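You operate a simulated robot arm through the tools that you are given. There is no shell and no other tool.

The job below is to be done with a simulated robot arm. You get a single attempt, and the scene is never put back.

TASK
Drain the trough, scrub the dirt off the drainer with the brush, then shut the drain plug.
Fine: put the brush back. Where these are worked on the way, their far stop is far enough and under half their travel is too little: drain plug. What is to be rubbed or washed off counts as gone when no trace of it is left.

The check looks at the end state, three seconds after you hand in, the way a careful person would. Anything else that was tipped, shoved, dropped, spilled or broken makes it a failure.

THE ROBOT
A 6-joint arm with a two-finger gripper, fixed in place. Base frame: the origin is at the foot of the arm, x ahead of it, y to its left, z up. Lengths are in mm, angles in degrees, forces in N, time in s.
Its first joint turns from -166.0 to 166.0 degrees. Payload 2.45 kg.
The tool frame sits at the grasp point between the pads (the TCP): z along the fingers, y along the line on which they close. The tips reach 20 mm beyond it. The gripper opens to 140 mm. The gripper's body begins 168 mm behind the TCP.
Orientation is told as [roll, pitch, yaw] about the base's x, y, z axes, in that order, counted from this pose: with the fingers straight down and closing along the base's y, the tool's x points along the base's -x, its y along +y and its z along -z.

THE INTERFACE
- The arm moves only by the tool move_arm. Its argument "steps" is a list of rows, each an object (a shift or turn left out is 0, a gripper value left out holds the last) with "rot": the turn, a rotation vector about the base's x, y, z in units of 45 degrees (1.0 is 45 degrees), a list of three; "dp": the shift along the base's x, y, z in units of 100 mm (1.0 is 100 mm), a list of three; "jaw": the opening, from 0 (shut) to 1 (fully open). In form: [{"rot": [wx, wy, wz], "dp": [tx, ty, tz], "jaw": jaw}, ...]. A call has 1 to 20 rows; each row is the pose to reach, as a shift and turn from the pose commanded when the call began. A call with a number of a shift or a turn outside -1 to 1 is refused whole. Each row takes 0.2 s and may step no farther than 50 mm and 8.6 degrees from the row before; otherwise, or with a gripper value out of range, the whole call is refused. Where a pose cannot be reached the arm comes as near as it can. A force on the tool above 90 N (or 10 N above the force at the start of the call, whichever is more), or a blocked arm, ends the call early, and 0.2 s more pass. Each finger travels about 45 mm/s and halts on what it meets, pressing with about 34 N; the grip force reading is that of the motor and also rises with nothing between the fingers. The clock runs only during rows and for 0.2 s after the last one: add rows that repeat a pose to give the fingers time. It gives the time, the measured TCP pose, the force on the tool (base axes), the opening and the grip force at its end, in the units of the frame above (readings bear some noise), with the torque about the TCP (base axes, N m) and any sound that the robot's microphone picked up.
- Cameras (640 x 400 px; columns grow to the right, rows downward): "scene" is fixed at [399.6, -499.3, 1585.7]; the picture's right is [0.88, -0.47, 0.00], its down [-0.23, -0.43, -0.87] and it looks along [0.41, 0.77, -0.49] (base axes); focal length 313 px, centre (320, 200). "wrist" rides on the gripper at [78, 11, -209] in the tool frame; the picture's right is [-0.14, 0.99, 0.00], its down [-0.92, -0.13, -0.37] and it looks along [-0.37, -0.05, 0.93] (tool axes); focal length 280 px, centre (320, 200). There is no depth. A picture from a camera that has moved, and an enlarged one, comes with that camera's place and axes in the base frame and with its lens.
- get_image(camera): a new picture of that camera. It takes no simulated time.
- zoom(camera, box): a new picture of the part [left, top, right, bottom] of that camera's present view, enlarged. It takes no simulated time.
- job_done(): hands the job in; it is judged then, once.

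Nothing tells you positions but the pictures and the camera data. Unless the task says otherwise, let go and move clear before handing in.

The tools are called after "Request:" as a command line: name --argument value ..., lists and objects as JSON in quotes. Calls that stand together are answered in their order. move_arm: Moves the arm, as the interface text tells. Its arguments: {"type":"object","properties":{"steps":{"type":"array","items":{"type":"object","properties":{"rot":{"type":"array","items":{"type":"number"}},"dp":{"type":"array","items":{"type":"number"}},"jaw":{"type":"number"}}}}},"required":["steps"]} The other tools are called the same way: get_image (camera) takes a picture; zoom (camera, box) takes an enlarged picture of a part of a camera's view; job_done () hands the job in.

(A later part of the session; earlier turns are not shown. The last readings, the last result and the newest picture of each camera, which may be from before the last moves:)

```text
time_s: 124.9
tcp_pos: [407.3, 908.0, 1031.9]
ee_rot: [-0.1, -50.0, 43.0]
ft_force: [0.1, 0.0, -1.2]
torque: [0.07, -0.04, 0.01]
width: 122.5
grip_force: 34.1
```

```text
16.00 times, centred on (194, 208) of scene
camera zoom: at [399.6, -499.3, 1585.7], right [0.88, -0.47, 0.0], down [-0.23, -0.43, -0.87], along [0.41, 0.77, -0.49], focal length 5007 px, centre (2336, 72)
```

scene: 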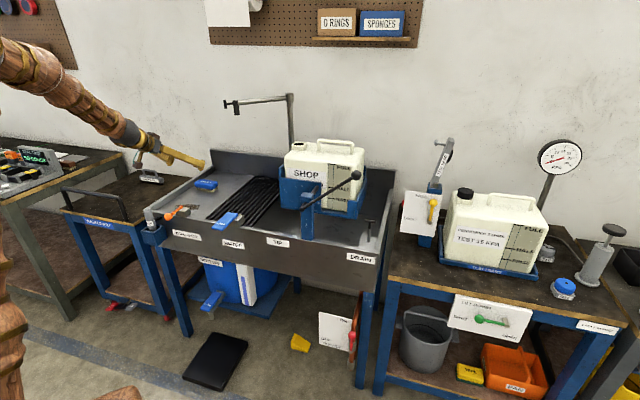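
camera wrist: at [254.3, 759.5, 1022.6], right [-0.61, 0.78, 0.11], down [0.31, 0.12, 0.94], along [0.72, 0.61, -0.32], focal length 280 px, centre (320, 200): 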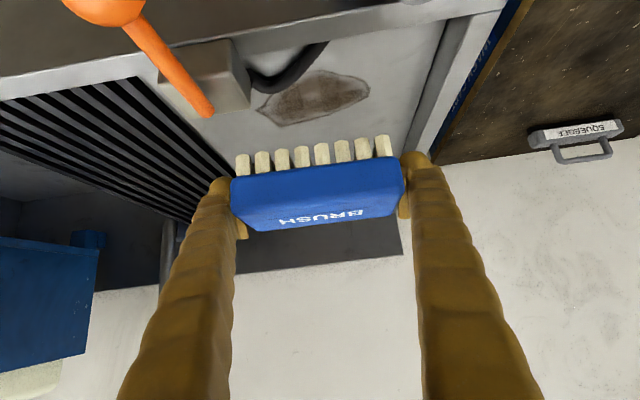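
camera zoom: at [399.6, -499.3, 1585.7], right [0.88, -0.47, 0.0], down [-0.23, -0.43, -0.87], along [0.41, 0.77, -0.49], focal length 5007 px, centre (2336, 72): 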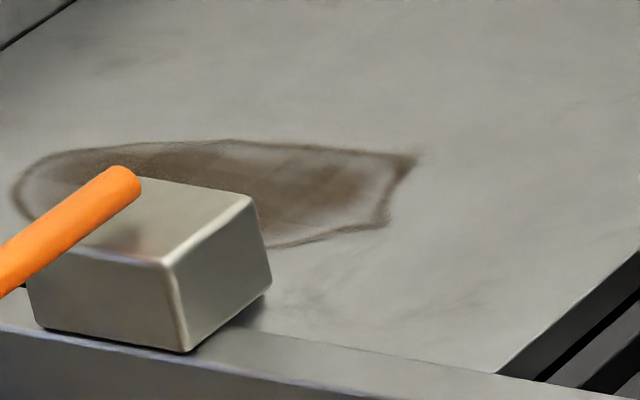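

Dry rubbing clearly does not take the dirt off any further, so the brush probably has to be wet. I'll look at the water lever, the spout and the supply valve before deciding.

Request:
zoom --camera "scene" --box '[215, 80, 305, 160]'

Request:
zoom --camera "scene" --box '[310, 300, 370, 370]'

Request:
zoom --camera "scene" --box '[200, 190, 290, 260]'

Request:
zoom --camera "scene" --box '[190, 250, 280, 320]'

Request:
zoom --camera "scene" --box '[130, 195, 200, 250]'

```text
5.00 times, centred on (260, 120) of scene
camera zoom: at [399.6, -499.3, 1585.7], right [0.88, -0.47, 0.0], down [-0.23, -0.43, -0.87], along [0.41, 0.77, -0.49], focal length 1565 px, centre (620, 600)
```

zoom: 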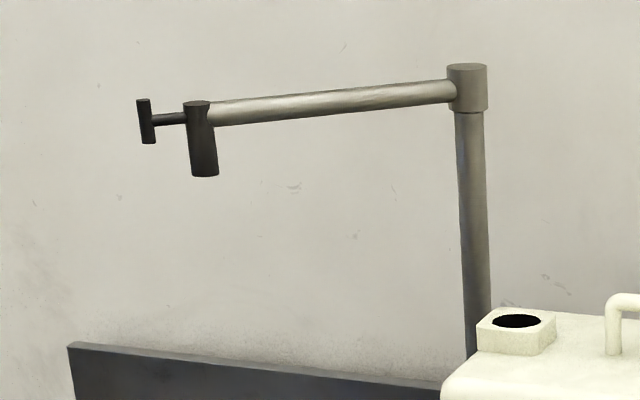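

```text
5.71 times, centred on (340, 335) of scene
camera zoom: at [399.6, -499.3, 1585.7], right [0.88, -0.47, 0.0], down [-0.23, -0.43, -0.87], along [0.41, 0.77, -0.49], focal length 1788 px, centre (206, -571)
```

zoom: 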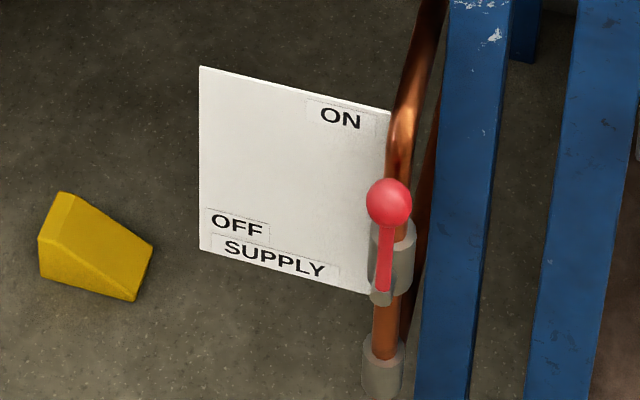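

```text
5.71 times, centred on (245, 225) of scene
camera zoom: at [399.6, -499.3, 1585.7], right [0.88, -0.47, 0.0], down [-0.23, -0.43, -0.87], along [0.41, 0.77, -0.49], focal length 1788 px, centre (749, 57)
```

zoom: 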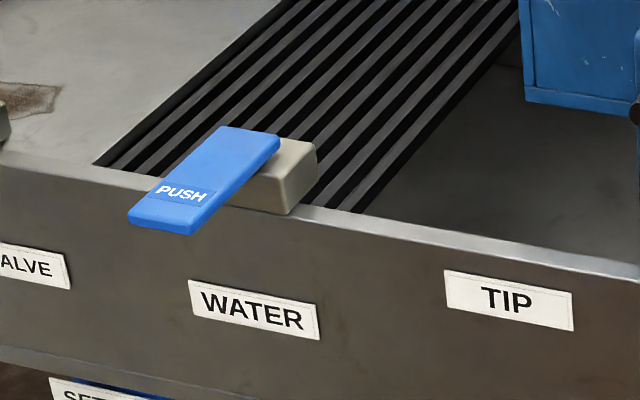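

```text
5.71 times, centred on (235, 285) of scene
camera zoom: at [399.6, -499.3, 1585.7], right [0.88, -0.47, 0.0], down [-0.23, -0.43, -0.87], along [0.41, 0.77, -0.49], focal length 1788 px, centre (806, -286)
```

zoom: 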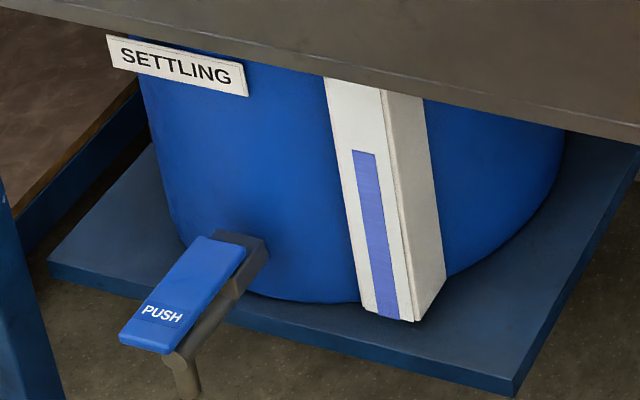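

```text
7.27 times, centred on (165, 222) of scene
camera zoom: at [399.6, -499.3, 1585.7], right [0.88, -0.47, 0.0], down [-0.23, -0.43, -0.87], along [0.41, 0.77, -0.49], focal length 2276 px, centre (1447, 36)
```

zoom: 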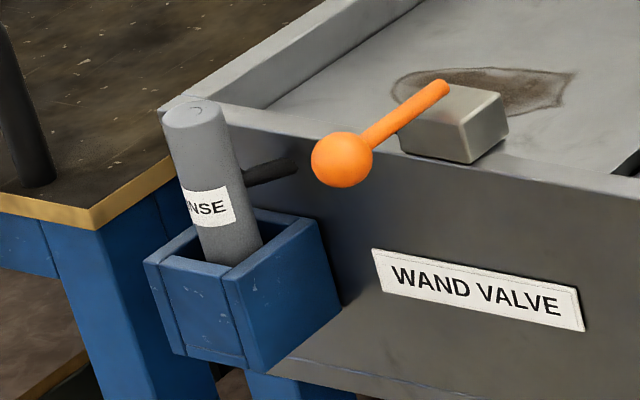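

Request:
zoom --camera "scene" --box '[170, 160, 240, 210]'

Request:
zoom --camera "scene" --box '[140, 140, 270, 260]'

```text
8.00 times, centred on (205, 185) of scene
camera zoom: at [399.6, -499.3, 1585.7], right [0.88, -0.47, 0.0], down [-0.23, -0.43, -0.87], along [0.41, 0.77, -0.49], focal length 2504 px, centre (1240, 320)
```

zoom: 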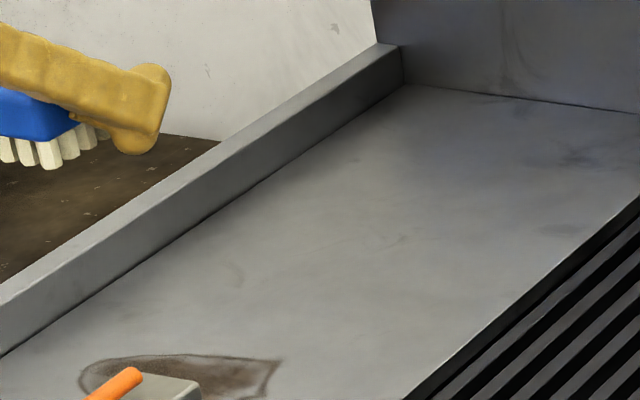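

```text
3.33 times, centred on (205, 200) of scene
camera zoom: at [399.6, -499.3, 1585.7], right [0.88, -0.47, 0.0], down [-0.23, -0.43, -0.87], along [0.41, 0.77, -0.49], focal length 1043 px, centre (703, 200)
```

zoom: 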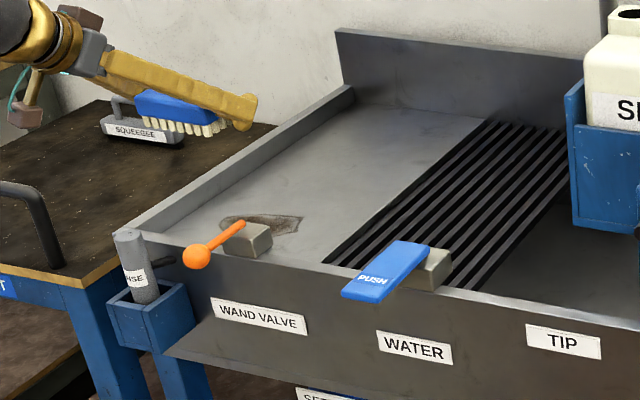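

Dry scrubbing has plateaued, so wetting the brush is the sensible next step: the WATER lever feeds the swivel spout, whose nozzle hangs over the grille at about (729, 894), and with the plug open any water drains away. I'll set the brush down on the grille below the nozzle.

Request:
move_arm --steps '[{"dp": [0.33, -0.01, 0]}, {"dp": [0.66, -0.02, 0]}, {"dp": [1.0, -0.03, 0]}]'

Request:
move_arm --steps '[{"dp": [0.33, -0.01, -0.1]}, {"dp": [0.66, -0.02, -0.2]}, {"dp": [1.0, -0.03, -0.3]}]'

Request:
get_image --camera "wrist"

Request:
get_image --camera "scene"

```text
time_s: 125.7
tcp_pos: [505.4, 908.1, 1031.8]
ee_rot: [0.0, -50.0, 43.1]
ft_force: [0.9, 0.0, -1.6]
torque: [0.03, -0.01, 0.01]
width: 122.4
grip_force: 33.9
```

```text
time_s: 126.5
tcp_pos: [605.5, 903.4, 1002.3]
ee_rot: [0.0, -50.1, 43.2]
ft_force: [0.2, -0.1, -0.9]
torque: [0.0, -0.05, -0.02]
width: 122.2
grip_force: 34.7
```

```text
taken
camera wrist: at [444.1, 767.2, 1074.6], right [-0.61, 0.78, 0.11], down [0.31, 0.12, 0.94], along [0.73, 0.61, -0.32], focal length 280 px, centre (320, 200)
```

wrist: 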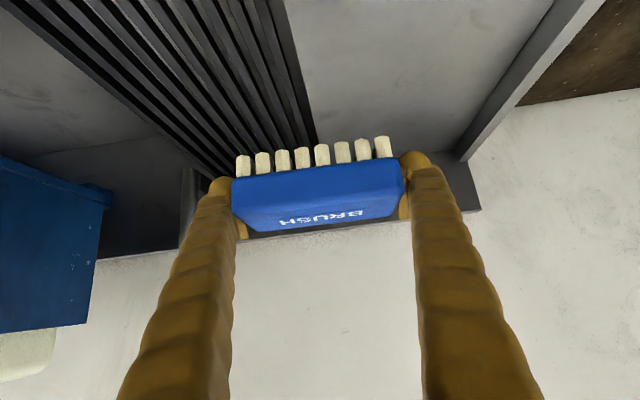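

```text
taken
```

scene: 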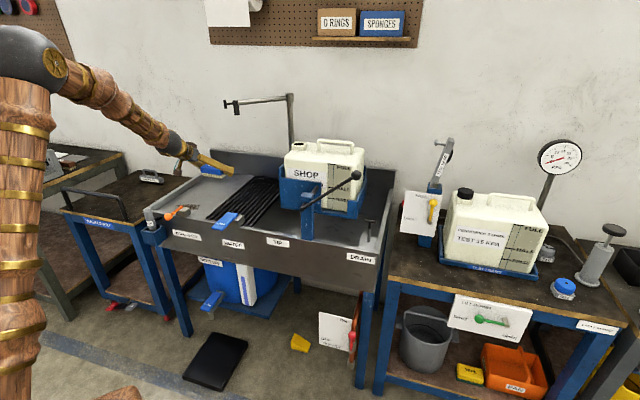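

Request:
move_arm --steps '[{"dp": [0.33, -0.03, -0.1]}, {"dp": [0.66, -0.06, -0.2]}, {"dp": [0.95, -0.08, -0.3]}]'

Request:
move_arm --steps '[{"dp": [0.29, -0.01, -0.2]}, {"dp": [0.29, -0.01, -0.6]}, {"dp": [0.29, -0.01, -0.9]}]'

Request:
get_image --camera "wrist"

Request:
zoom --camera "scene" --box '[190, 80, 310, 240]'

```text
time_s: 127.3
tcp_pos: [701.6, 895.7, 972.0]
ee_rot: [0.0, -49.9, 43.0]
ft_force: [-0.6, -0.5, -0.9]
torque: [0.02, -0.03, -0.01]
width: 122.5
grip_force: 33.9
```

```text
time_s: 128.1
tcp_pos: [731.3, 893.9, 881.7]
ee_rot: [0.0, -50.0, 43.1]
ft_force: [0.4, -0.2, -0.5]
torque: [0.0, -0.01, -0.03]
width: 122.2
grip_force: 33.8
```

```text
taken
camera wrist: at [568.4, 757.5, 955.1], right [-0.61, 0.78, 0.11], down [0.31, 0.12, 0.94], along [0.73, 0.61, -0.32], focal length 280 px, centre (320, 200)
```

wrist: 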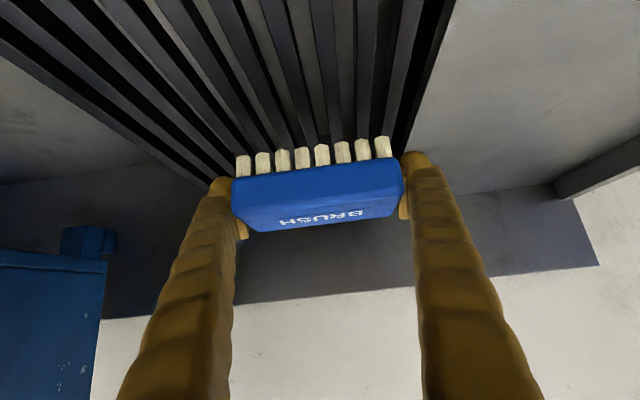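

```text
2.50 times, centred on (250, 160) of scene
camera zoom: at [399.6, -499.3, 1585.7], right [0.88, -0.47, 0.0], down [-0.23, -0.43, -0.87], along [0.41, 0.77, -0.49], focal length 782 px, centre (495, 300)
```

zoom: 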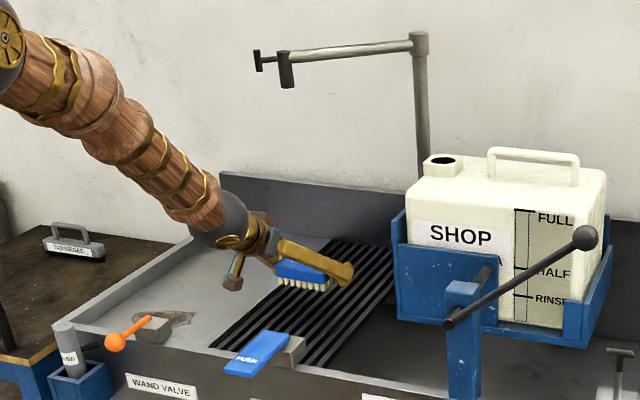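

Request:
move_arm --steps '[{"dp": [0, 0, -0.15]}, {"dp": [0, 0, -0.25]}, {"dp": [0, 0, -0.29]}, {"dp": [0, 0, -0.31]}]'

Request:
zoom --camera "scene" --box '[210, 160, 290, 210]'

Request:
zoom --camera "wrist" --box '[160, 60, 480, 240]'

```text
time_s: 129.1
tcp_pos: [729.7, 893.9, 850.0]
ee_rot: [0.0, -50.0, 43.2]
ft_force: [0.9, 0.9, -0.3]
torque: [0.04, 0.01, -0.02]
width: 122.4
grip_force: 34.1
```

```text
8.00 times, centred on (250, 185) of scene
camera zoom: at [399.6, -499.3, 1585.7], right [0.88, -0.47, 0.0], down [-0.23, -0.43, -0.87], along [0.41, 0.77, -0.49], focal length 2504 px, centre (880, 320)
```

zoom: 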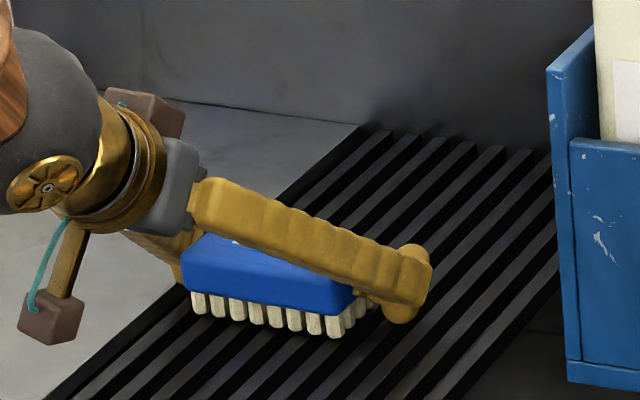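

```text
2.00 times, centred on (320, 150) of wrist
camera zoom: at [567.9, 757.9, 923.7], right [-0.61, 0.78, 0.11], down [0.31, 0.12, 0.94], along [0.73, 0.61, -0.32], focal length 561 px, centre (320, 300)
```

zoom: 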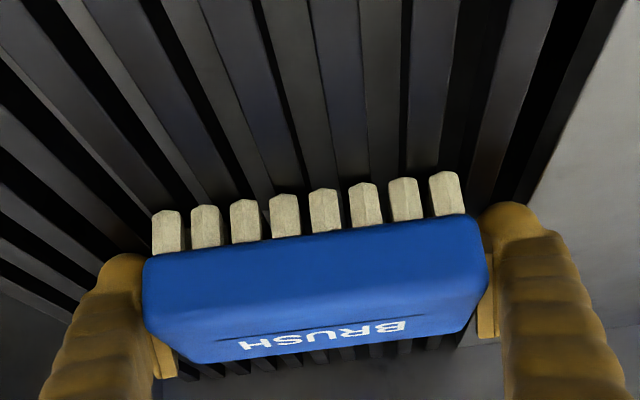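

Request:
move_arm --steps '[{"dp": [0, 0, -0.02]}, {"dp": [0, 0, -0.03]}, {"dp": [0, 0, -0.03]}]'

Request:
move_arm --steps '[{"dp": [0, 0, -0.02]}, {"dp": [0, 0, -0.03]}, {"dp": [0, 0, -0.03]}]'

```text
time_s: 129.9
tcp_pos: [731.0, 895.3, 851.0]
ee_rot: [0.0, -50.3, 43.1]
ft_force: [-5.5, -6.5, 34.9]
torque: [-0.18, 0.25, -0.09]
width: 122.4
grip_force: 33.8
```

```text
time_s: 130.7
tcp_pos: [731.0, 895.8, 848.8]
ee_rot: [0.0, -50.3, 43.1]
ft_force: [-12.6, -14.5, 82.3]
torque: [-1.12, 0.81, 0.01]
width: 122.8
grip_force: 33.4
```

Request:
move_arm --steps '[{"dp": [0, 0, 0.03]}, {"dp": [0, 0, 0.055]}, {"dp": [0, 0, 0.055]}]'

```text
time_s: 131.5
tcp_pos: [730.6, 893.6, 849.9]
ee_rot: [0.0, -50.0, 43.1]
ft_force: [13.4, 10.1, 40.9]
torque: [0.13, -0.11, -0.03]
width: 122.5
grip_force: 33.8
```

Request:
move_arm --steps '[{"dp": [0, 0, 0.008]}, {"dp": [0, 0, 0.01]}, {"dp": [0, 0, 0.01]}]'

```text
time_s: 132.3
tcp_pos: [729.2, 893.7, 850.9]
ee_rot: [0.0, -50.0, 43.2]
ft_force: [6.0, 0.6, 20.8]
torque: [0.01, -0.08, 0.04]
width: 122.3
grip_force: 33.8
```

Request:
move_arm --steps '[{"dp": [0, 0, 0.005], "jaw": 0.9}, {"dp": [0, 0, 0.005], "jaw": 1.0}, {"dp": [0, 0, 0.005], "jaw": 1.0}, {"dp": [0, 0, 0.005], "jaw": 1.0}]'

Request:
zoom --camera "wrist" --box '[160, 60, 480, 240]'

Request:
zoom --camera "scene" --box '[210, 160, 290, 210]'

```text
time_s: 133.3
tcp_pos: [729.9, 893.7, 850.1]
ee_rot: [0.0, -49.9, 43.1]
ft_force: [-0.5, 0.6, 0.3]
torque: [-0.01, 0.01, 0.01]
width: 140.1
grip_force: 0.0
```

```text
2.00 times, centred on (320, 150) of wrist
camera zoom: at [567.5, 757.9, 924.4], right [-0.61, 0.78, 0.11], down [0.31, 0.12, 0.94], along [0.73, 0.61, -0.32], focal length 561 px, centre (320, 300)
```

zoom: 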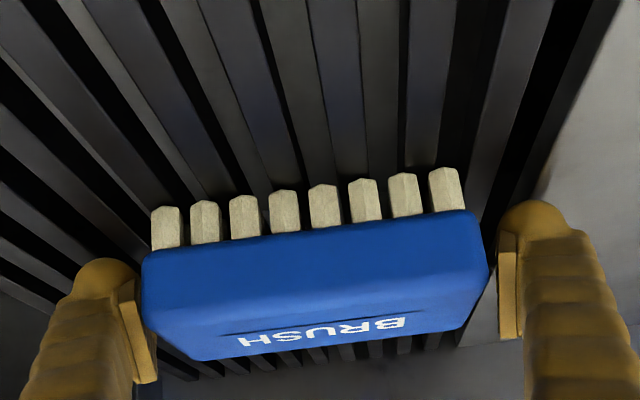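

```text
8.00 times, centred on (250, 185) of scene
camera zoom: at [399.6, -499.3, 1585.7], right [0.88, -0.47, 0.0], down [-0.23, -0.43, -0.87], along [0.41, 0.77, -0.49], focal length 2504 px, centre (880, 320)
```

zoom: 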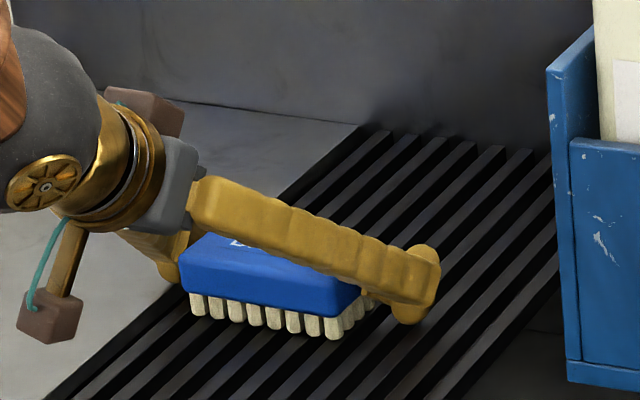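

Request:
move_arm --steps '[{"dp": [-0.25, -0.235, 0.29]}, {"dp": [-0.5, -0.47, 0.58]}, {"dp": [-0.75, -0.7, 0.87]}, {"dp": [-0.84, -0.783, 0.97]}]'

Request:
move_arm --steps '[{"dp": [-0.25, -0.25, 0.3]}, {"dp": [-0.5, -0.5, 0.6]}, {"dp": [-0.7, -0.8, 0.9]}]'

Request:
get_image --camera "wrist"

Request:
get_image --camera "scene"

```text
time_s: 134.3
tcp_pos: [646.9, 816.7, 947.4]
ee_rot: [0.0, -49.8, 43.0]
ft_force: [0.2, -0.5, -0.3]
torque: [0.01, -0.01, 0.01]
width: 140.0
grip_force: 0.0
```

```text
time_s: 135.1
tcp_pos: [574.0, 735.6, 1037.5]
ee_rot: [0.1, -49.8, 43.1]
ft_force: [0.4, 0.0, -0.6]
torque: [0.01, -0.06, -0.01]
width: 139.8
grip_force: 0.1
```

```text
taken
camera wrist: at [413.6, 599.5, 1111.0], right [-0.61, 0.78, 0.11], down [0.31, 0.12, 0.94], along [0.73, 0.61, -0.32], focal length 280 px, centre (320, 200)
```

wrist: 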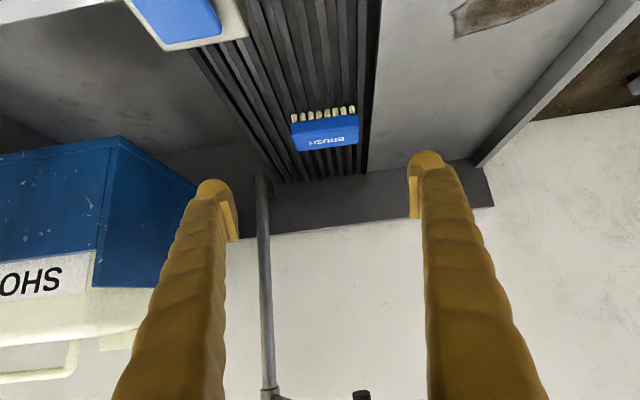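

```text
taken
```

scene: 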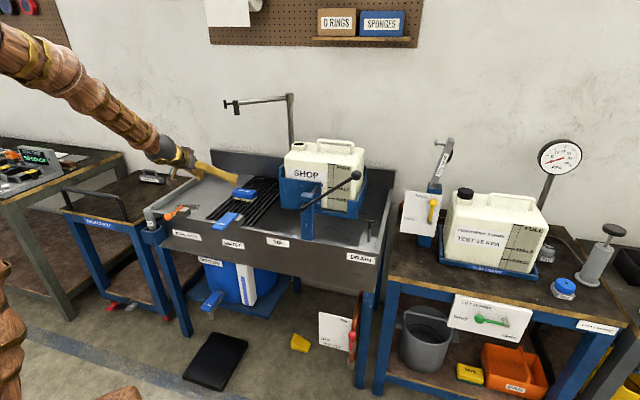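

Request:
move_arm --steps '[{"dp": [-0.2, -0.33, 0.1], "rot": [-0.101, 0.108, 0], "jaw": 0.5}, {"dp": [-0.35, -0.66, 0.2], "rot": [-0.202, 0.217, 0], "jaw": 0.2}, {"dp": [-0.5, -0.98, 0.2], "rot": [-0.303, 0.325, 0], "jaw": 0.0}]'

Request:
move_arm --steps '[{"dp": [-0.2, -0.33, 0.0]}, {"dp": [-0.35, -0.66, 0.0]}, {"dp": [-0.5, -0.98, 0.0]}]'

Request:
get_image --camera "wrist"

```text
time_s: 136.1
tcp_pos: [564.2, 619.0, 1042.1]
ee_rot: [-9.8, -29.6, 51.7]
ft_force: [0.4, -1.0, 0.6]
torque: [0.0, 0.04, -0.05]
width: 54.3
grip_force: 0.1
stopped in row 3: the arm was blocked; the commanded pose is now the measured one
```

```text
time_s: 136.9
tcp_pos: [511.2, 523.1, 1049.2]
ee_rot: [-9.7, -29.9, 52.1]
ft_force: [0.8, 0.2, -0.2]
torque: [0.05, -0.01, -0.01]
width: 0.0
grip_force: 14.2
```

```text
taken
camera wrist: at [368.5, 416.3, 1185.7], right [-0.64, 0.76, -0.08], down [0.42, 0.44, 0.79], along [0.64, 0.48, -0.6], focal length 280 px, centre (320, 200)
```

wrist: 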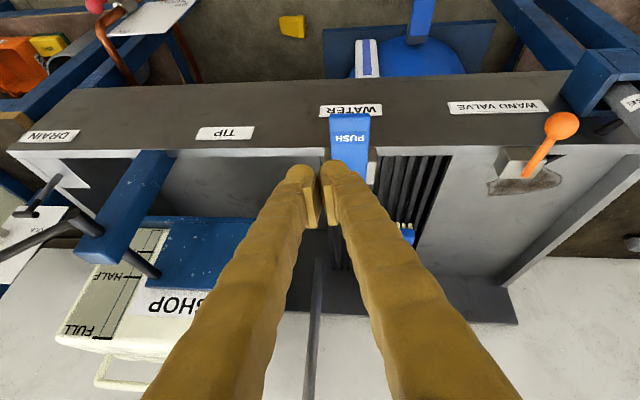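

Request:
zoom --camera "wrist" --box '[290, 80, 410, 220]'

Request:
zoom --camera "scene" --box '[200, 190, 270, 245]'

```text
2.86 times, centred on (350, 150) of wrist
camera zoom: at [368.5, 416.3, 1185.7], right [-0.64, 0.76, -0.08], down [0.42, 0.44, 0.79], along [0.64, 0.48, -0.6], focal length 801 px, centre (234, 343)
```

zoom: 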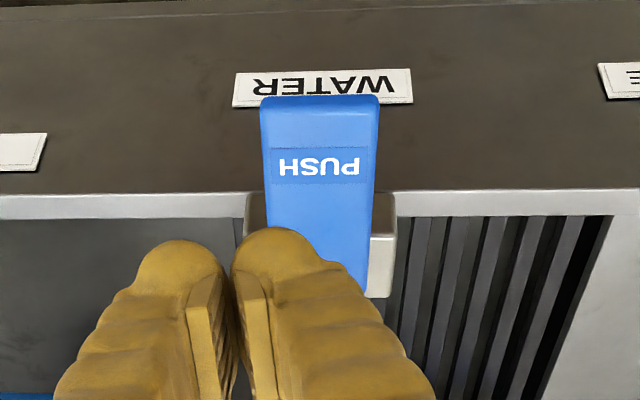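

```text
7.27 times, centred on (235, 218) of scene
camera zoom: at [399.6, -499.3, 1585.7], right [0.88, -0.47, 0.0], down [-0.23, -0.43, -0.87], along [0.41, 0.77, -0.49], focal length 2276 px, centre (938, 73)
```

zoom: 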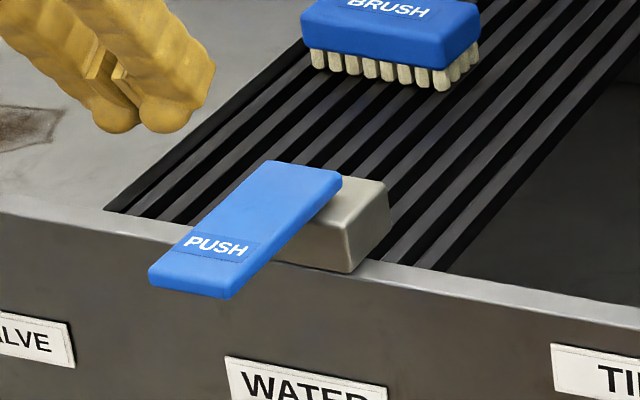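

Request:
move_arm --steps '[{"dp": [0.02, 0.14, -0.3], "jaw": 0.0}, {"dp": [0.05, 0.28, -0.6]}, {"dp": [0.07, 0.42, -0.95]}]'

Request:
zoom --camera "scene" --box '[200, 190, 270, 245]'

Request:
get_image --camera "wrist"

```text
time_s: 137.7
tcp_pos: [518.2, 564.5, 953.2]
ee_rot: [-9.7, -29.9, 52.0]
ft_force: [0.1, 0.1, 1.1]
torque: [0.0, 0.0, 0.04]
width: 0.1
grip_force: 29.2
```

```text
7.27 times, centred on (235, 218) of scene
camera zoom: at [399.6, -499.3, 1585.7], right [0.88, -0.47, 0.0], down [-0.23, -0.43, -0.87], along [0.41, 0.77, -0.49], focal length 2276 px, centre (938, 73)
```

zoom: 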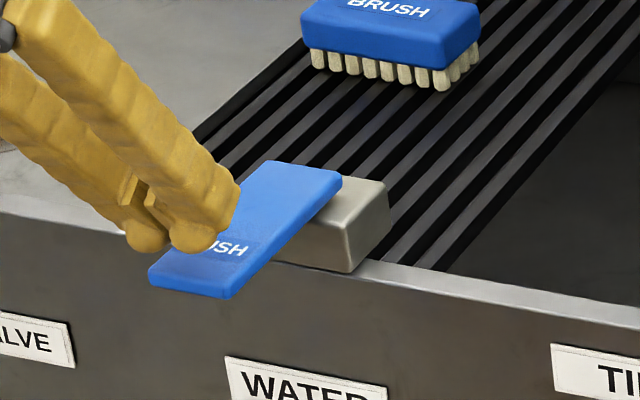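

```text
taken
camera wrist: at [376.1, 458.7, 1090.0], right [-0.64, 0.76, -0.08], down [0.42, 0.44, 0.79], along [0.64, 0.48, -0.6], focal length 280 px, centre (320, 200)
```

wrist: 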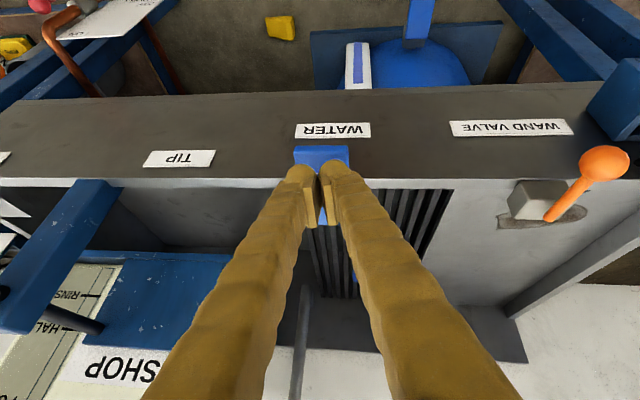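

Request:
move_arm --steps '[{"dp": [0, 0, -0.2]}, {"dp": [0, 0, -0.28]}, {"dp": [0, 0, -0.33]}, {"dp": [0, 0, -0.38]}, {"dp": [0, 0, -0.38]}]'

Request:
zoom --camera "scene" --box '[190, 80, 310, 240]'

Request:
zoom --camera "scene" --box '[200, 190, 270, 245]'

```text
time_s: 138.9
tcp_pos: [518.3, 564.1, 915.2]
ee_rot: [-9.7, -30.0, 51.9]
ft_force: [0.4, 0.0, 1.1]
torque: [-0.01, -0.02, -0.01]
width: 0.0
grip_force: 29.8
```

```text
2.50 times, centred on (250, 160) of scene
camera zoom: at [399.6, -499.3, 1585.7], right [0.88, -0.47, 0.0], down [-0.23, -0.43, -0.87], along [0.41, 0.77, -0.49], focal length 782 px, centre (495, 300)
```

zoom: 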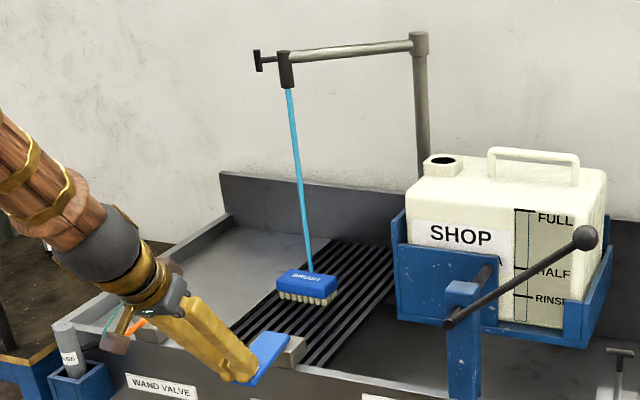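

```text
7.27 times, centred on (235, 218) of scene
camera zoom: at [399.6, -499.3, 1585.7], right [0.88, -0.47, 0.0], down [-0.23, -0.43, -0.87], along [0.41, 0.77, -0.49], focal length 2276 px, centre (938, 73)
```

zoom: 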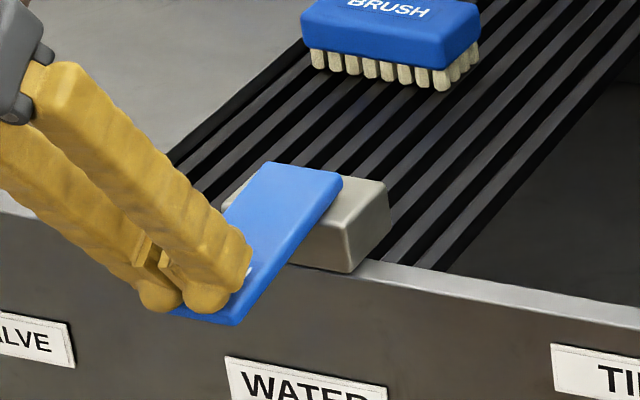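

Water runs from the spout straight onto the brush. I hold the lever a couple of seconds more, then let it up.

Request:
move_arm --steps '[{"dp": [0, 0, 0]}, {"dp": [0, 0, 0]}, {"dp": [0, 0, 0]}, {"dp": [0, 0, 0]}, {"dp": [0, 0, 0]}, {"dp": [0, 0, 0]}, {"dp": [0, 0, 0]}, {"dp": [0, 0, 0]}]'

Request:
zoom --camera "scene" --box '[220, 160, 300, 220]'

Request:
zoom --camera "scene" --box '[190, 250, 280, 320]'

Request:
move_arm --steps '[{"dp": [0, 0, 0.1]}, {"dp": [0, 0, 0.4]}, {"dp": [0, 0, 0.8]}]'

Request:
zoom --camera "scene" --box '[190, 80, 310, 240]'

```text
time_s: 140.7
tcp_pos: [518.4, 563.6, 915.7]
ee_rot: [-9.7, -29.9, 51.9]
ft_force: [-0.9, -0.3, 0.7]
torque: [0.02, 0.03, -0.04]
width: 0.0
grip_force: 30.0
```

```text
6.67 times, centred on (260, 190) of scene
camera zoom: at [399.6, -499.3, 1585.7], right [0.88, -0.47, 0.0], down [-0.23, -0.43, -0.87], along [0.41, 0.77, -0.49], focal length 2086 px, centre (720, 267)
```

zoom: 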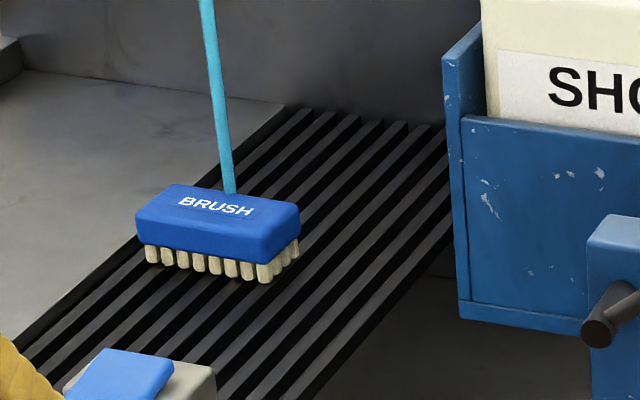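

```text
5.71 times, centred on (235, 285) of scene
camera zoom: at [399.6, -499.3, 1585.7], right [0.88, -0.47, 0.0], down [-0.23, -0.43, -0.87], along [0.41, 0.77, -0.49], focal length 1788 px, centre (806, -286)
```

zoom: 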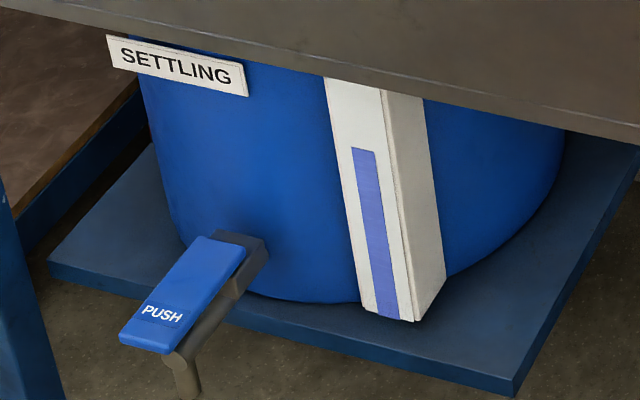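

```text
time_s: 141.7
tcp_pos: [535.6, 551.8, 959.1]
ee_rot: [-9.8, -27.1, 50.4]
ft_force: [-0.1, 0.1, -0.4]
torque: [-0.03, -0.05, 0.01]
width: 0.0
grip_force: 29.2
stopped in row 3: the arm was blocked; the commanded pose is now the measured one
```

```text
2.50 times, centred on (250, 160) of scene
camera zoom: at [399.6, -499.3, 1585.7], right [0.88, -0.47, 0.0], down [-0.23, -0.43, -0.87], along [0.41, 0.77, -0.49], focal length 782 px, centre (495, 300)
```

zoom: 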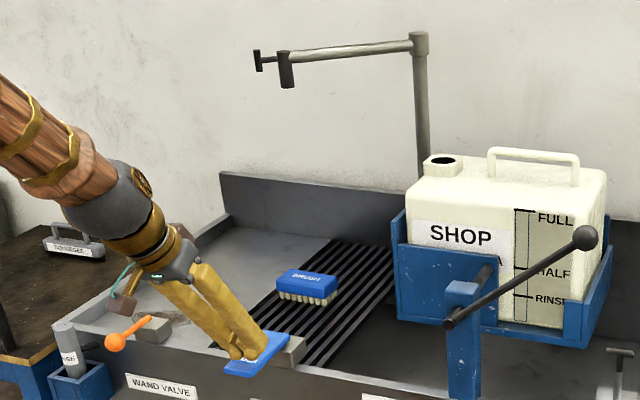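

Request:
zoom --camera "scene" --box '[230, 178, 262, 198]'

Request:
get_image --camera "wrist"

Request:
zoom --camera "scene" --box '[200, 190, 270, 245]'

```text
16.00 times, centred on (246, 188) of scene
camera zoom: at [399.6, -499.3, 1585.7], right [0.88, -0.47, 0.0], down [-0.23, -0.43, -0.87], along [0.41, 0.77, -0.49], focal length 5007 px, centre (1504, 392)
```

zoom: 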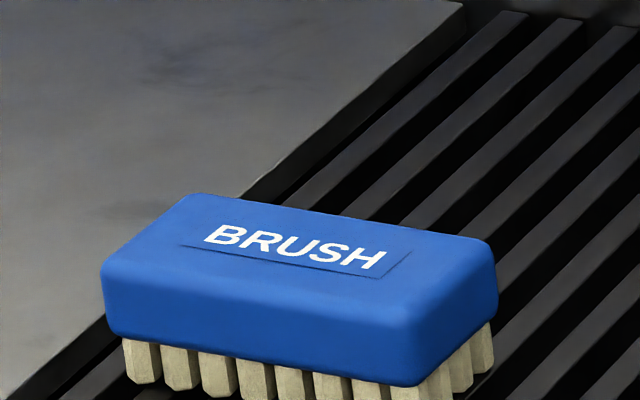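

```text
taken
camera wrist: at [395.2, 455.3, 1103.2], right [-0.62, 0.78, -0.09], down [0.46, 0.46, 0.76], along [0.63, 0.44, -0.64], focal length 280 px, centre (320, 200)
```

wrist: 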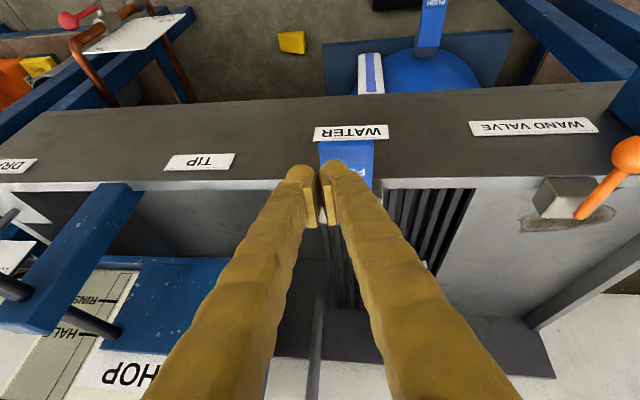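

```text
7.27 times, centred on (235, 218) of scene
camera zoom: at [399.6, -499.3, 1585.7], right [0.88, -0.47, 0.0], down [-0.23, -0.43, -0.87], along [0.41, 0.77, -0.49], focal length 2276 px, centre (938, 73)
```

zoom: 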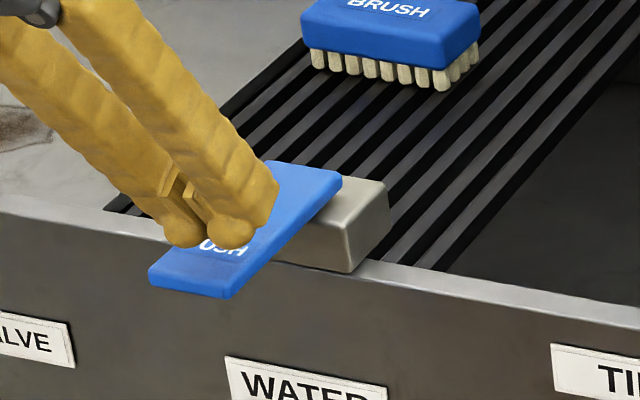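

The stream may have fallen just behind the brush's far edge; the scene view cannot tell. I'll turn the tool a little so that the wrist camera can see past the fingers, press the lever again briefly and look.

Request:
move_arm --steps '[{"dp": [-0.06, 0.06, 0], "rot": [0, 0, -0.11]}, {"dp": [-0.12, 0.11, 0], "rot": [0, 0, -0.22]}, {"dp": [-0.186, 0.168, 0], "rot": [0, 0, -0.33]}, {"dp": [-0.186, 0.168, -0.04], "rot": [0, 0, -0.44]}, {"dp": [-0.186, 0.168, -0.04], "rot": [0, 0, -0.44]}]'

Request:
get_image --camera "wrist"

```text
time_s: 142.9
tcp_pos: [522.0, 563.7, 946.8]
ee_rot: [-10.4, -26.7, 30.4]
ft_force: [-0.2, -0.3, 0.0]
torque: [0.01, -0.04, 0.01]
width: 0.0
grip_force: 29.9
```

```text
taken
camera wrist: at [356.8, 524.8, 1092.7], right [-0.32, 0.94, -0.1], down [0.59, 0.28, 0.76], along [0.74, 0.18, -0.65], focal length 280 px, centre (320, 200)
```

wrist: 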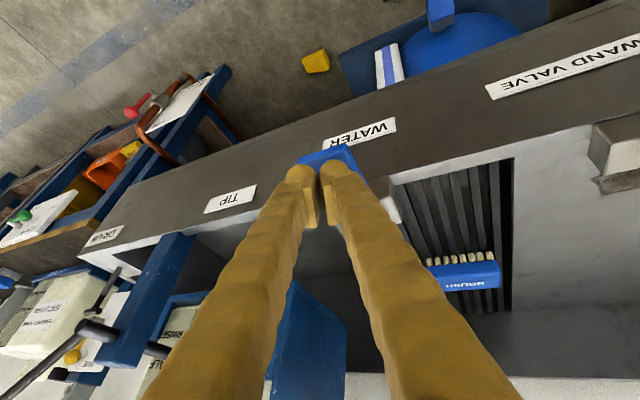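

Request:
move_arm --steps '[{"dp": [0, 0, -0.15]}, {"dp": [0, 0, -0.25]}, {"dp": [0, 0, -0.32]}, {"dp": [0, 0, -0.36]}]'

Request:
get_image --camera "wrist"

Request:
zoom --camera "wrist" --box '[400, 200, 560, 400]'

Request:
zoom --camera "scene" --box '[200, 80, 300, 220]'

```text
time_s: 143.9
tcp_pos: [513.1, 571.9, 929.6]
ee_rot: [-9.7, -27.8, 30.9]
ft_force: [0.3, 0.3, 0.3]
torque: [0.04, 0.0, 0.04]
width: 0.0
grip_force: 30.1
```

```text
taken
camera wrist: at [347.0, 526.6, 1071.0], right [-0.33, 0.94, -0.08], down [0.58, 0.27, 0.77], along [0.75, 0.21, -0.63], focal length 280 px, centre (320, 200)
```

wrist: 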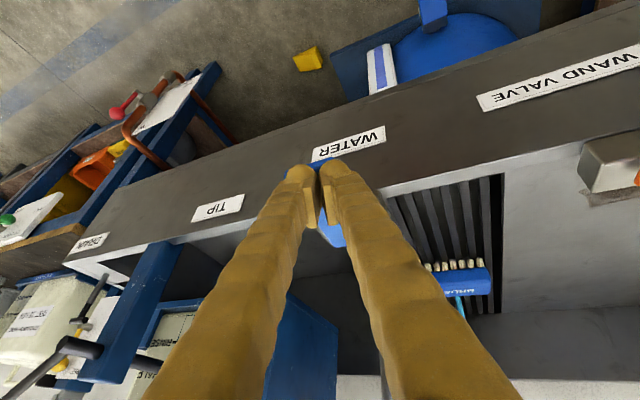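

```text
2.00 times, centred on (480, 300) of wrist
camera zoom: at [347.0, 526.6, 1071.0], right [-0.33, 0.94, -0.08], down [0.58, 0.27, 0.77], along [0.75, 0.21, -0.63], focal length 561 px, centre (0, 0)
```

zoom: 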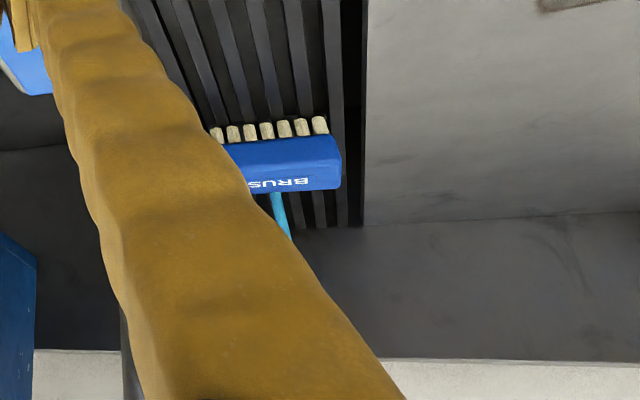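

```text
2.86 times, centred on (250, 150) of scene
camera zoom: at [399.6, -499.3, 1585.7], right [0.88, -0.47, 0.0], down [-0.23, -0.43, -0.87], along [0.41, 0.77, -0.49], focal length 894 px, centre (520, 343)
```

zoom: 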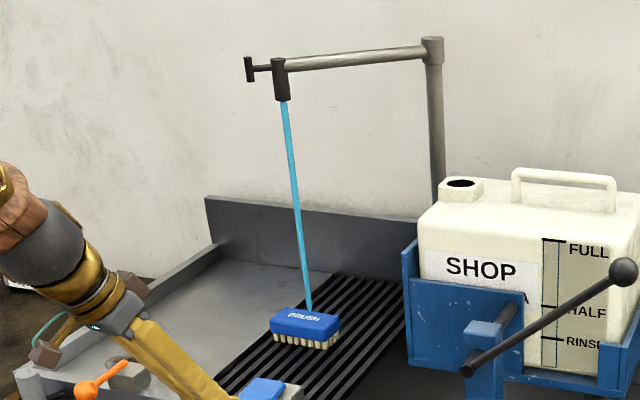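

Both views put the falling stream right at the brush's far edge, so it misses the brush by a little. I'll let the lever up, regrip the brush and shift it about 35 mm further back.

Request:
move_arm --steps '[{"dp": [0, 0, 0.15]}, {"dp": [0, 0, 0.3]}, {"dp": [0, 0, 0.45]}, {"dp": [0, 0, 0.6]}]'

Request:
move_arm --steps '[{"dp": [0, 0, 0.1], "rot": [0.0818, 0.049, 0.05]}, {"dp": [0, 0, 0.2], "rot": [0.1637, 0.0979, 0.1005]}, {"dp": [0, 0, 0.3], "rot": [0.1637, 0.0979, 0.1005]}]'

Request:
move_arm --steps '[{"dp": [0, 0.1, 0.1], "rot": [0.0844, -0.1411, 0]}, {"dp": [0, 0.2, 0.1], "rot": [0.1689, -0.2822, 0]}, {"dp": [0, 0.4, 0.1], "rot": [0.2533, -0.4233, 0]}, {"dp": [0, 0.4, 0.1], "rot": [0.2533, -0.4233, 0]}]'

```text
time_s: 145.1
tcp_pos: [529.4, 557.9, 956.2]
ee_rot: [-11.0, -25.4, 29.9]
ft_force: [-0.2, -0.1, -0.3]
torque: [0.01, -0.04, 0.0]
width: 0.1
grip_force: 29.4
stopped in row 4: the arm was blocked; the commanded pose is now the measured one
```

```text
time_s: 145.9
tcp_pos: [531.6, 557.0, 975.8]
ee_rot: [-1.7, -24.8, 30.2]
ft_force: [0.0, 0.3, 0.2]
torque: [-0.01, 0.02, 0.01]
width: 0.3
grip_force: 29.3
```

```text
time_s: 147.1
tcp_pos: [545.7, 589.4, 943.1]
ee_rot: [-4.0, -44.2, 30.7]
ft_force: [-0.5, -0.5, 0.5]
torque: [-0.03, -0.05, 0.0]
width: 0.0
grip_force: 29.4
stopped in row 4: the arm was blocked; the commanded pose is now the measured one
```

Request:
move_arm --steps '[{"dp": [0.05, 0.1, 0.3]}, {"dp": [0.15, 0.3, 0.6]}, {"dp": [0.25, 0.5, 0.9]}, {"dp": [0.35, 0.8, 1.0]}]'

Request:
get_image --camera "scene"

```text
time_s: 148.1
tcp_pos: [584.2, 667.9, 1033.5]
ee_rot: [-4.3, -43.5, 30.7]
ft_force: [0.0, 0.5, 0.0]
torque: [0.03, -0.01, -0.02]
width: 0.0
grip_force: 29.3
```

```text
taken
```

scene: 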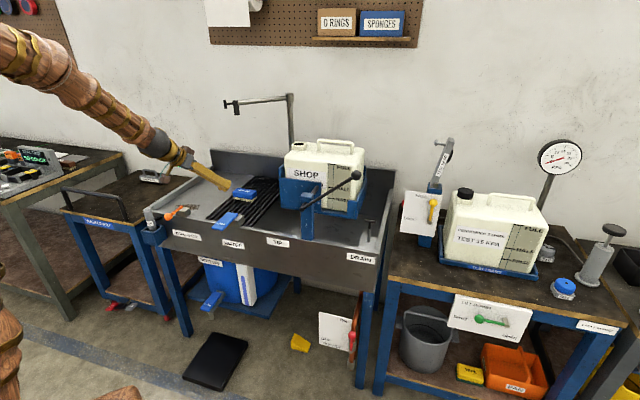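

Request:
move_arm --steps '[{"dp": [0.15, 0.3, -0.05], "rot": [0.0596, 0.0354, 0.0658], "jaw": 0.5}, {"dp": [0.3, 0.6, -0.1], "rot": [0.0596, 0.0354, 0.0658], "jaw": 1.0}]'

Request:
move_arm --steps '[{"dp": [0.15, 0.3, -0.05], "rot": [0.0737, -0.1242, 0]}, {"dp": [0.25, 0.5, -0.1], "rot": [0.0737, -0.1242, 0]}]'

Request:
move_arm --steps '[{"dp": [0.05, 0.0, 0], "rot": [0, 0, 0.137]}, {"dp": [0.05, 0.0, 0], "rot": [0, 0, 0.2733]}, {"dp": [0.05, 0.0, 0], "rot": [0, 0, 0.2733]}]'

Request:
get_image --camera "wrist"

```text
time_s: 148.7
tcp_pos: [604.0, 732.5, 1039.6]
ee_rot: [0.9, -44.7, 30.8]
ft_force: [0.6, -0.6, -0.1]
torque: [-0.01, 0.03, 0.01]
width: 50.2
grip_force: 0.1
```

```text
time_s: 149.3
tcp_pos: [631.5, 782.0, 1029.5]
ee_rot: [0.9, -51.1, 30.8]
ft_force: [-0.7, 0.6, 0.9]
torque: [-0.03, -0.03, 0.05]
width: 104.4
grip_force: 0.0
```

```text
time_s: 150.1
tcp_pos: [635.9, 782.9, 1029.2]
ee_rot: [0.8, -51.1, 43.0]
ft_force: [-1.2, 0.1, 0.3]
torque: [0.03, -0.01, -0.02]
width: 140.2
grip_force: 0.1
```

```text
taken
camera wrist: at [475.1, 642.0, 1098.1], right [-0.62, 0.78, 0.12], down [0.31, 0.1, 0.95], along [0.72, 0.62, -0.3], focal length 280 px, centre (320, 200)
```

wrist: 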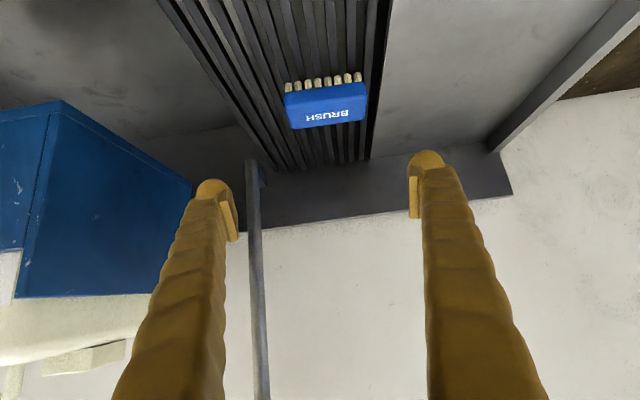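

Request:
move_arm --steps '[{"dp": [0.1, 0.2, -0.3], "rot": [-0.0249, 0.0103, -0.0138]}, {"dp": [0.2, 0.35, -0.65], "rot": [-0.0249, 0.0103, -0.0138]}, {"dp": [0.3, 0.45, -0.9], "rot": [-0.0249, 0.0103, -0.0138]}]'

Request:
move_arm --steps '[{"dp": [0.136, 0.188, -0.313]}, {"dp": [0.136, 0.188, -0.313]}]'

Request:
zoom --camera "wrist" --box '[200, 100, 440, 240]'

```text
time_s: 150.9
tcp_pos: [667.2, 828.5, 938.0]
ee_rot: [0.0, -50.1, 43.2]
ft_force: [0.7, -0.9, -0.4]
torque: [-0.04, 0.02, 0.02]
width: 139.9
grip_force: 0.0
```

```text
time_s: 151.5
tcp_pos: [680.2, 844.8, 906.5]
ee_rot: [0.0, -50.0, 43.0]
ft_force: [-0.1, 0.4, -0.4]
torque: [0.0, 0.01, 0.02]
width: 139.8
grip_force: 0.0
```

```text
2.67 times, centred on (320, 170) of wrist
camera zoom: at [518.1, 708.5, 979.6], right [-0.61, 0.78, 0.11], down [0.31, 0.12, 0.94], along [0.73, 0.61, -0.32], focal length 748 px, centre (320, 280)
```

zoom: 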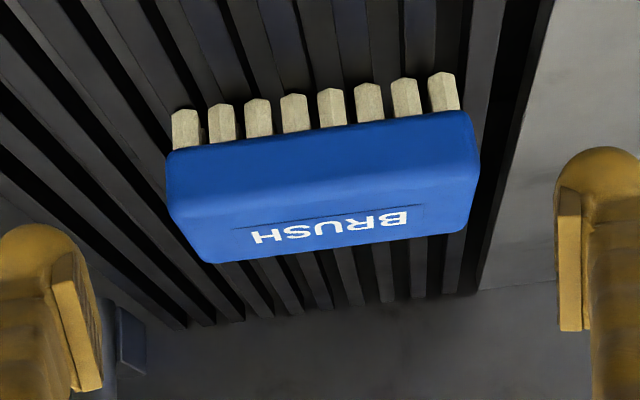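

Request:
move_arm --steps '[{"dp": [0.16, 0.155, -0.18]}, {"dp": [0.33, 0.32, -0.37]}, {"dp": [0.497, 0.485, -0.56]}, {"dp": [0.497, 0.485, -0.56]}]'

Request:
move_arm --steps '[{"jaw": 0.5}, {"jaw": 0.5}, {"jaw": 0.5}, {"jaw": 0.5}, {"jaw": 0.5}]'

Request:
move_arm --steps '[{"dp": [0, 0, 0.1]}, {"dp": [0.0, 0.0, 0.2]}, {"dp": [0.12, 0.125, 0.2]}, {"dp": [0.24, 0.25, 0.2]}, {"dp": [0.24, 0.25, 0.2]}]'

Request:
get_image --camera "wrist"

```text
time_s: 152.5
tcp_pos: [730.0, 894.6, 851.0]
ee_rot: [-0.1, -49.9, 43.0]
ft_force: [-0.1, 0.2, -0.6]
torque: [0.0, 0.0, -0.01]
width: 139.8
grip_force: 0.0
```

```text
time_s: 153.7
tcp_pos: [728.3, 894.3, 851.1]
ee_rot: [0.0, -49.8, 43.1]
ft_force: [0.0, -0.7, 0.0]
torque: [0.0, 0.04, 0.01]
width: 122.7
grip_force: 33.5
```

```text
time_s: 154.9
tcp_pos: [752.6, 919.2, 871.2]
ee_rot: [0.1, -49.9, 43.0]
ft_force: [0.3, 0.2, -1.7]
torque: [0.01, 0.0, 0.0]
width: 122.8
grip_force: 33.6
```

```text
taken
camera wrist: at [590.9, 783.3, 944.4], right [-0.61, 0.78, 0.11], down [0.31, 0.12, 0.94], along [0.73, 0.61, -0.32], focal length 280 px, centre (320, 200)
```

wrist: 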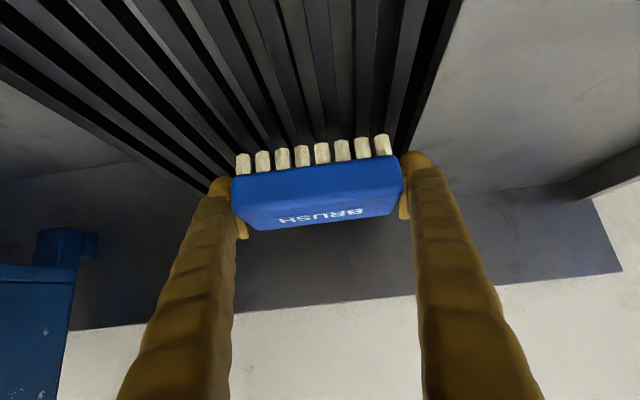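

Request:
move_arm --steps '[{"dp": [0, 0, -0.1]}, {"dp": [0, 0, -0.18]}, {"dp": [0, 0, -0.2]}, {"dp": [0, 0, -0.2]}]'

Request:
move_arm --steps '[{"dp": [0, 0, 0], "jaw": 0.93}, {"jaw": 1.0}, {"jaw": 1.0}, {"jaw": 1.0}]'

Request:
zoom --camera "wrist" --box '[160, 60, 480, 240]'

Request:
move_arm --steps '[{"dp": [-0.25, -0.235, 0.29]}, {"dp": [-0.5, -0.47, 0.58]}, {"dp": [-0.75, -0.7, 0.87]}, {"dp": [-0.84, -0.783, 0.97]}]'

Request:
zoom --camera "scene" --box '[220, 160, 300, 220]'

```text
time_s: 155.9
tcp_pos: [751.4, 918.5, 851.7]
ee_rot: [0.0, -49.8, 43.1]
ft_force: [0.7, 0.6, -1.3]
torque: [0.0, 0.02, 0.01]
width: 122.3
grip_force: 33.9
```

```text
time_s: 156.9
tcp_pos: [754.1, 918.9, 852.0]
ee_rot: [0.0, -49.9, 43.1]
ft_force: [-1.7, -1.6, -0.2]
torque: [-0.04, 0.01, -0.04]
width: 140.2
grip_force: 0.0
```

```text
2.00 times, centred on (320, 150) of wrist
camera zoom: at [590.8, 782.6, 924.8], right [-0.61, 0.78, 0.1], down [0.31, 0.12, 0.94], along [0.73, 0.61, -0.32], focal length 561 px, centre (320, 300)
```

zoom: 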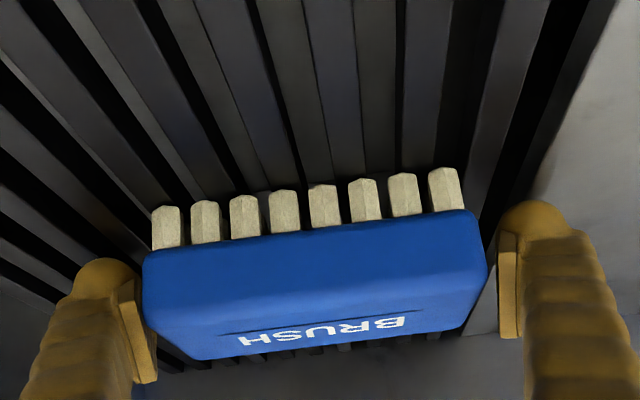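

```text
time_s: 157.9
tcp_pos: [670.1, 840.1, 948.2]
ee_rot: [-0.1, -49.8, 43.1]
ft_force: [-0.1, 0.1, 0.1]
torque: [-0.04, -0.01, -0.02]
width: 139.7
grip_force: 0.1
```

```text
6.67 times, centred on (260, 190) of scene
camera zoom: at [399.6, -499.3, 1585.7], right [0.88, -0.47, 0.0], down [-0.23, -0.43, -0.87], along [0.41, 0.77, -0.49], focal length 2086 px, centre (720, 267)
```

zoom: 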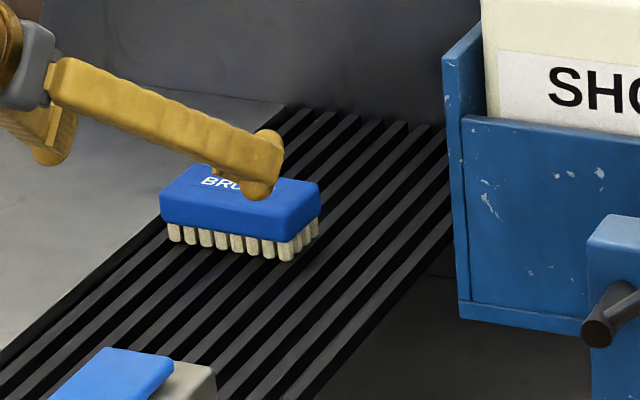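

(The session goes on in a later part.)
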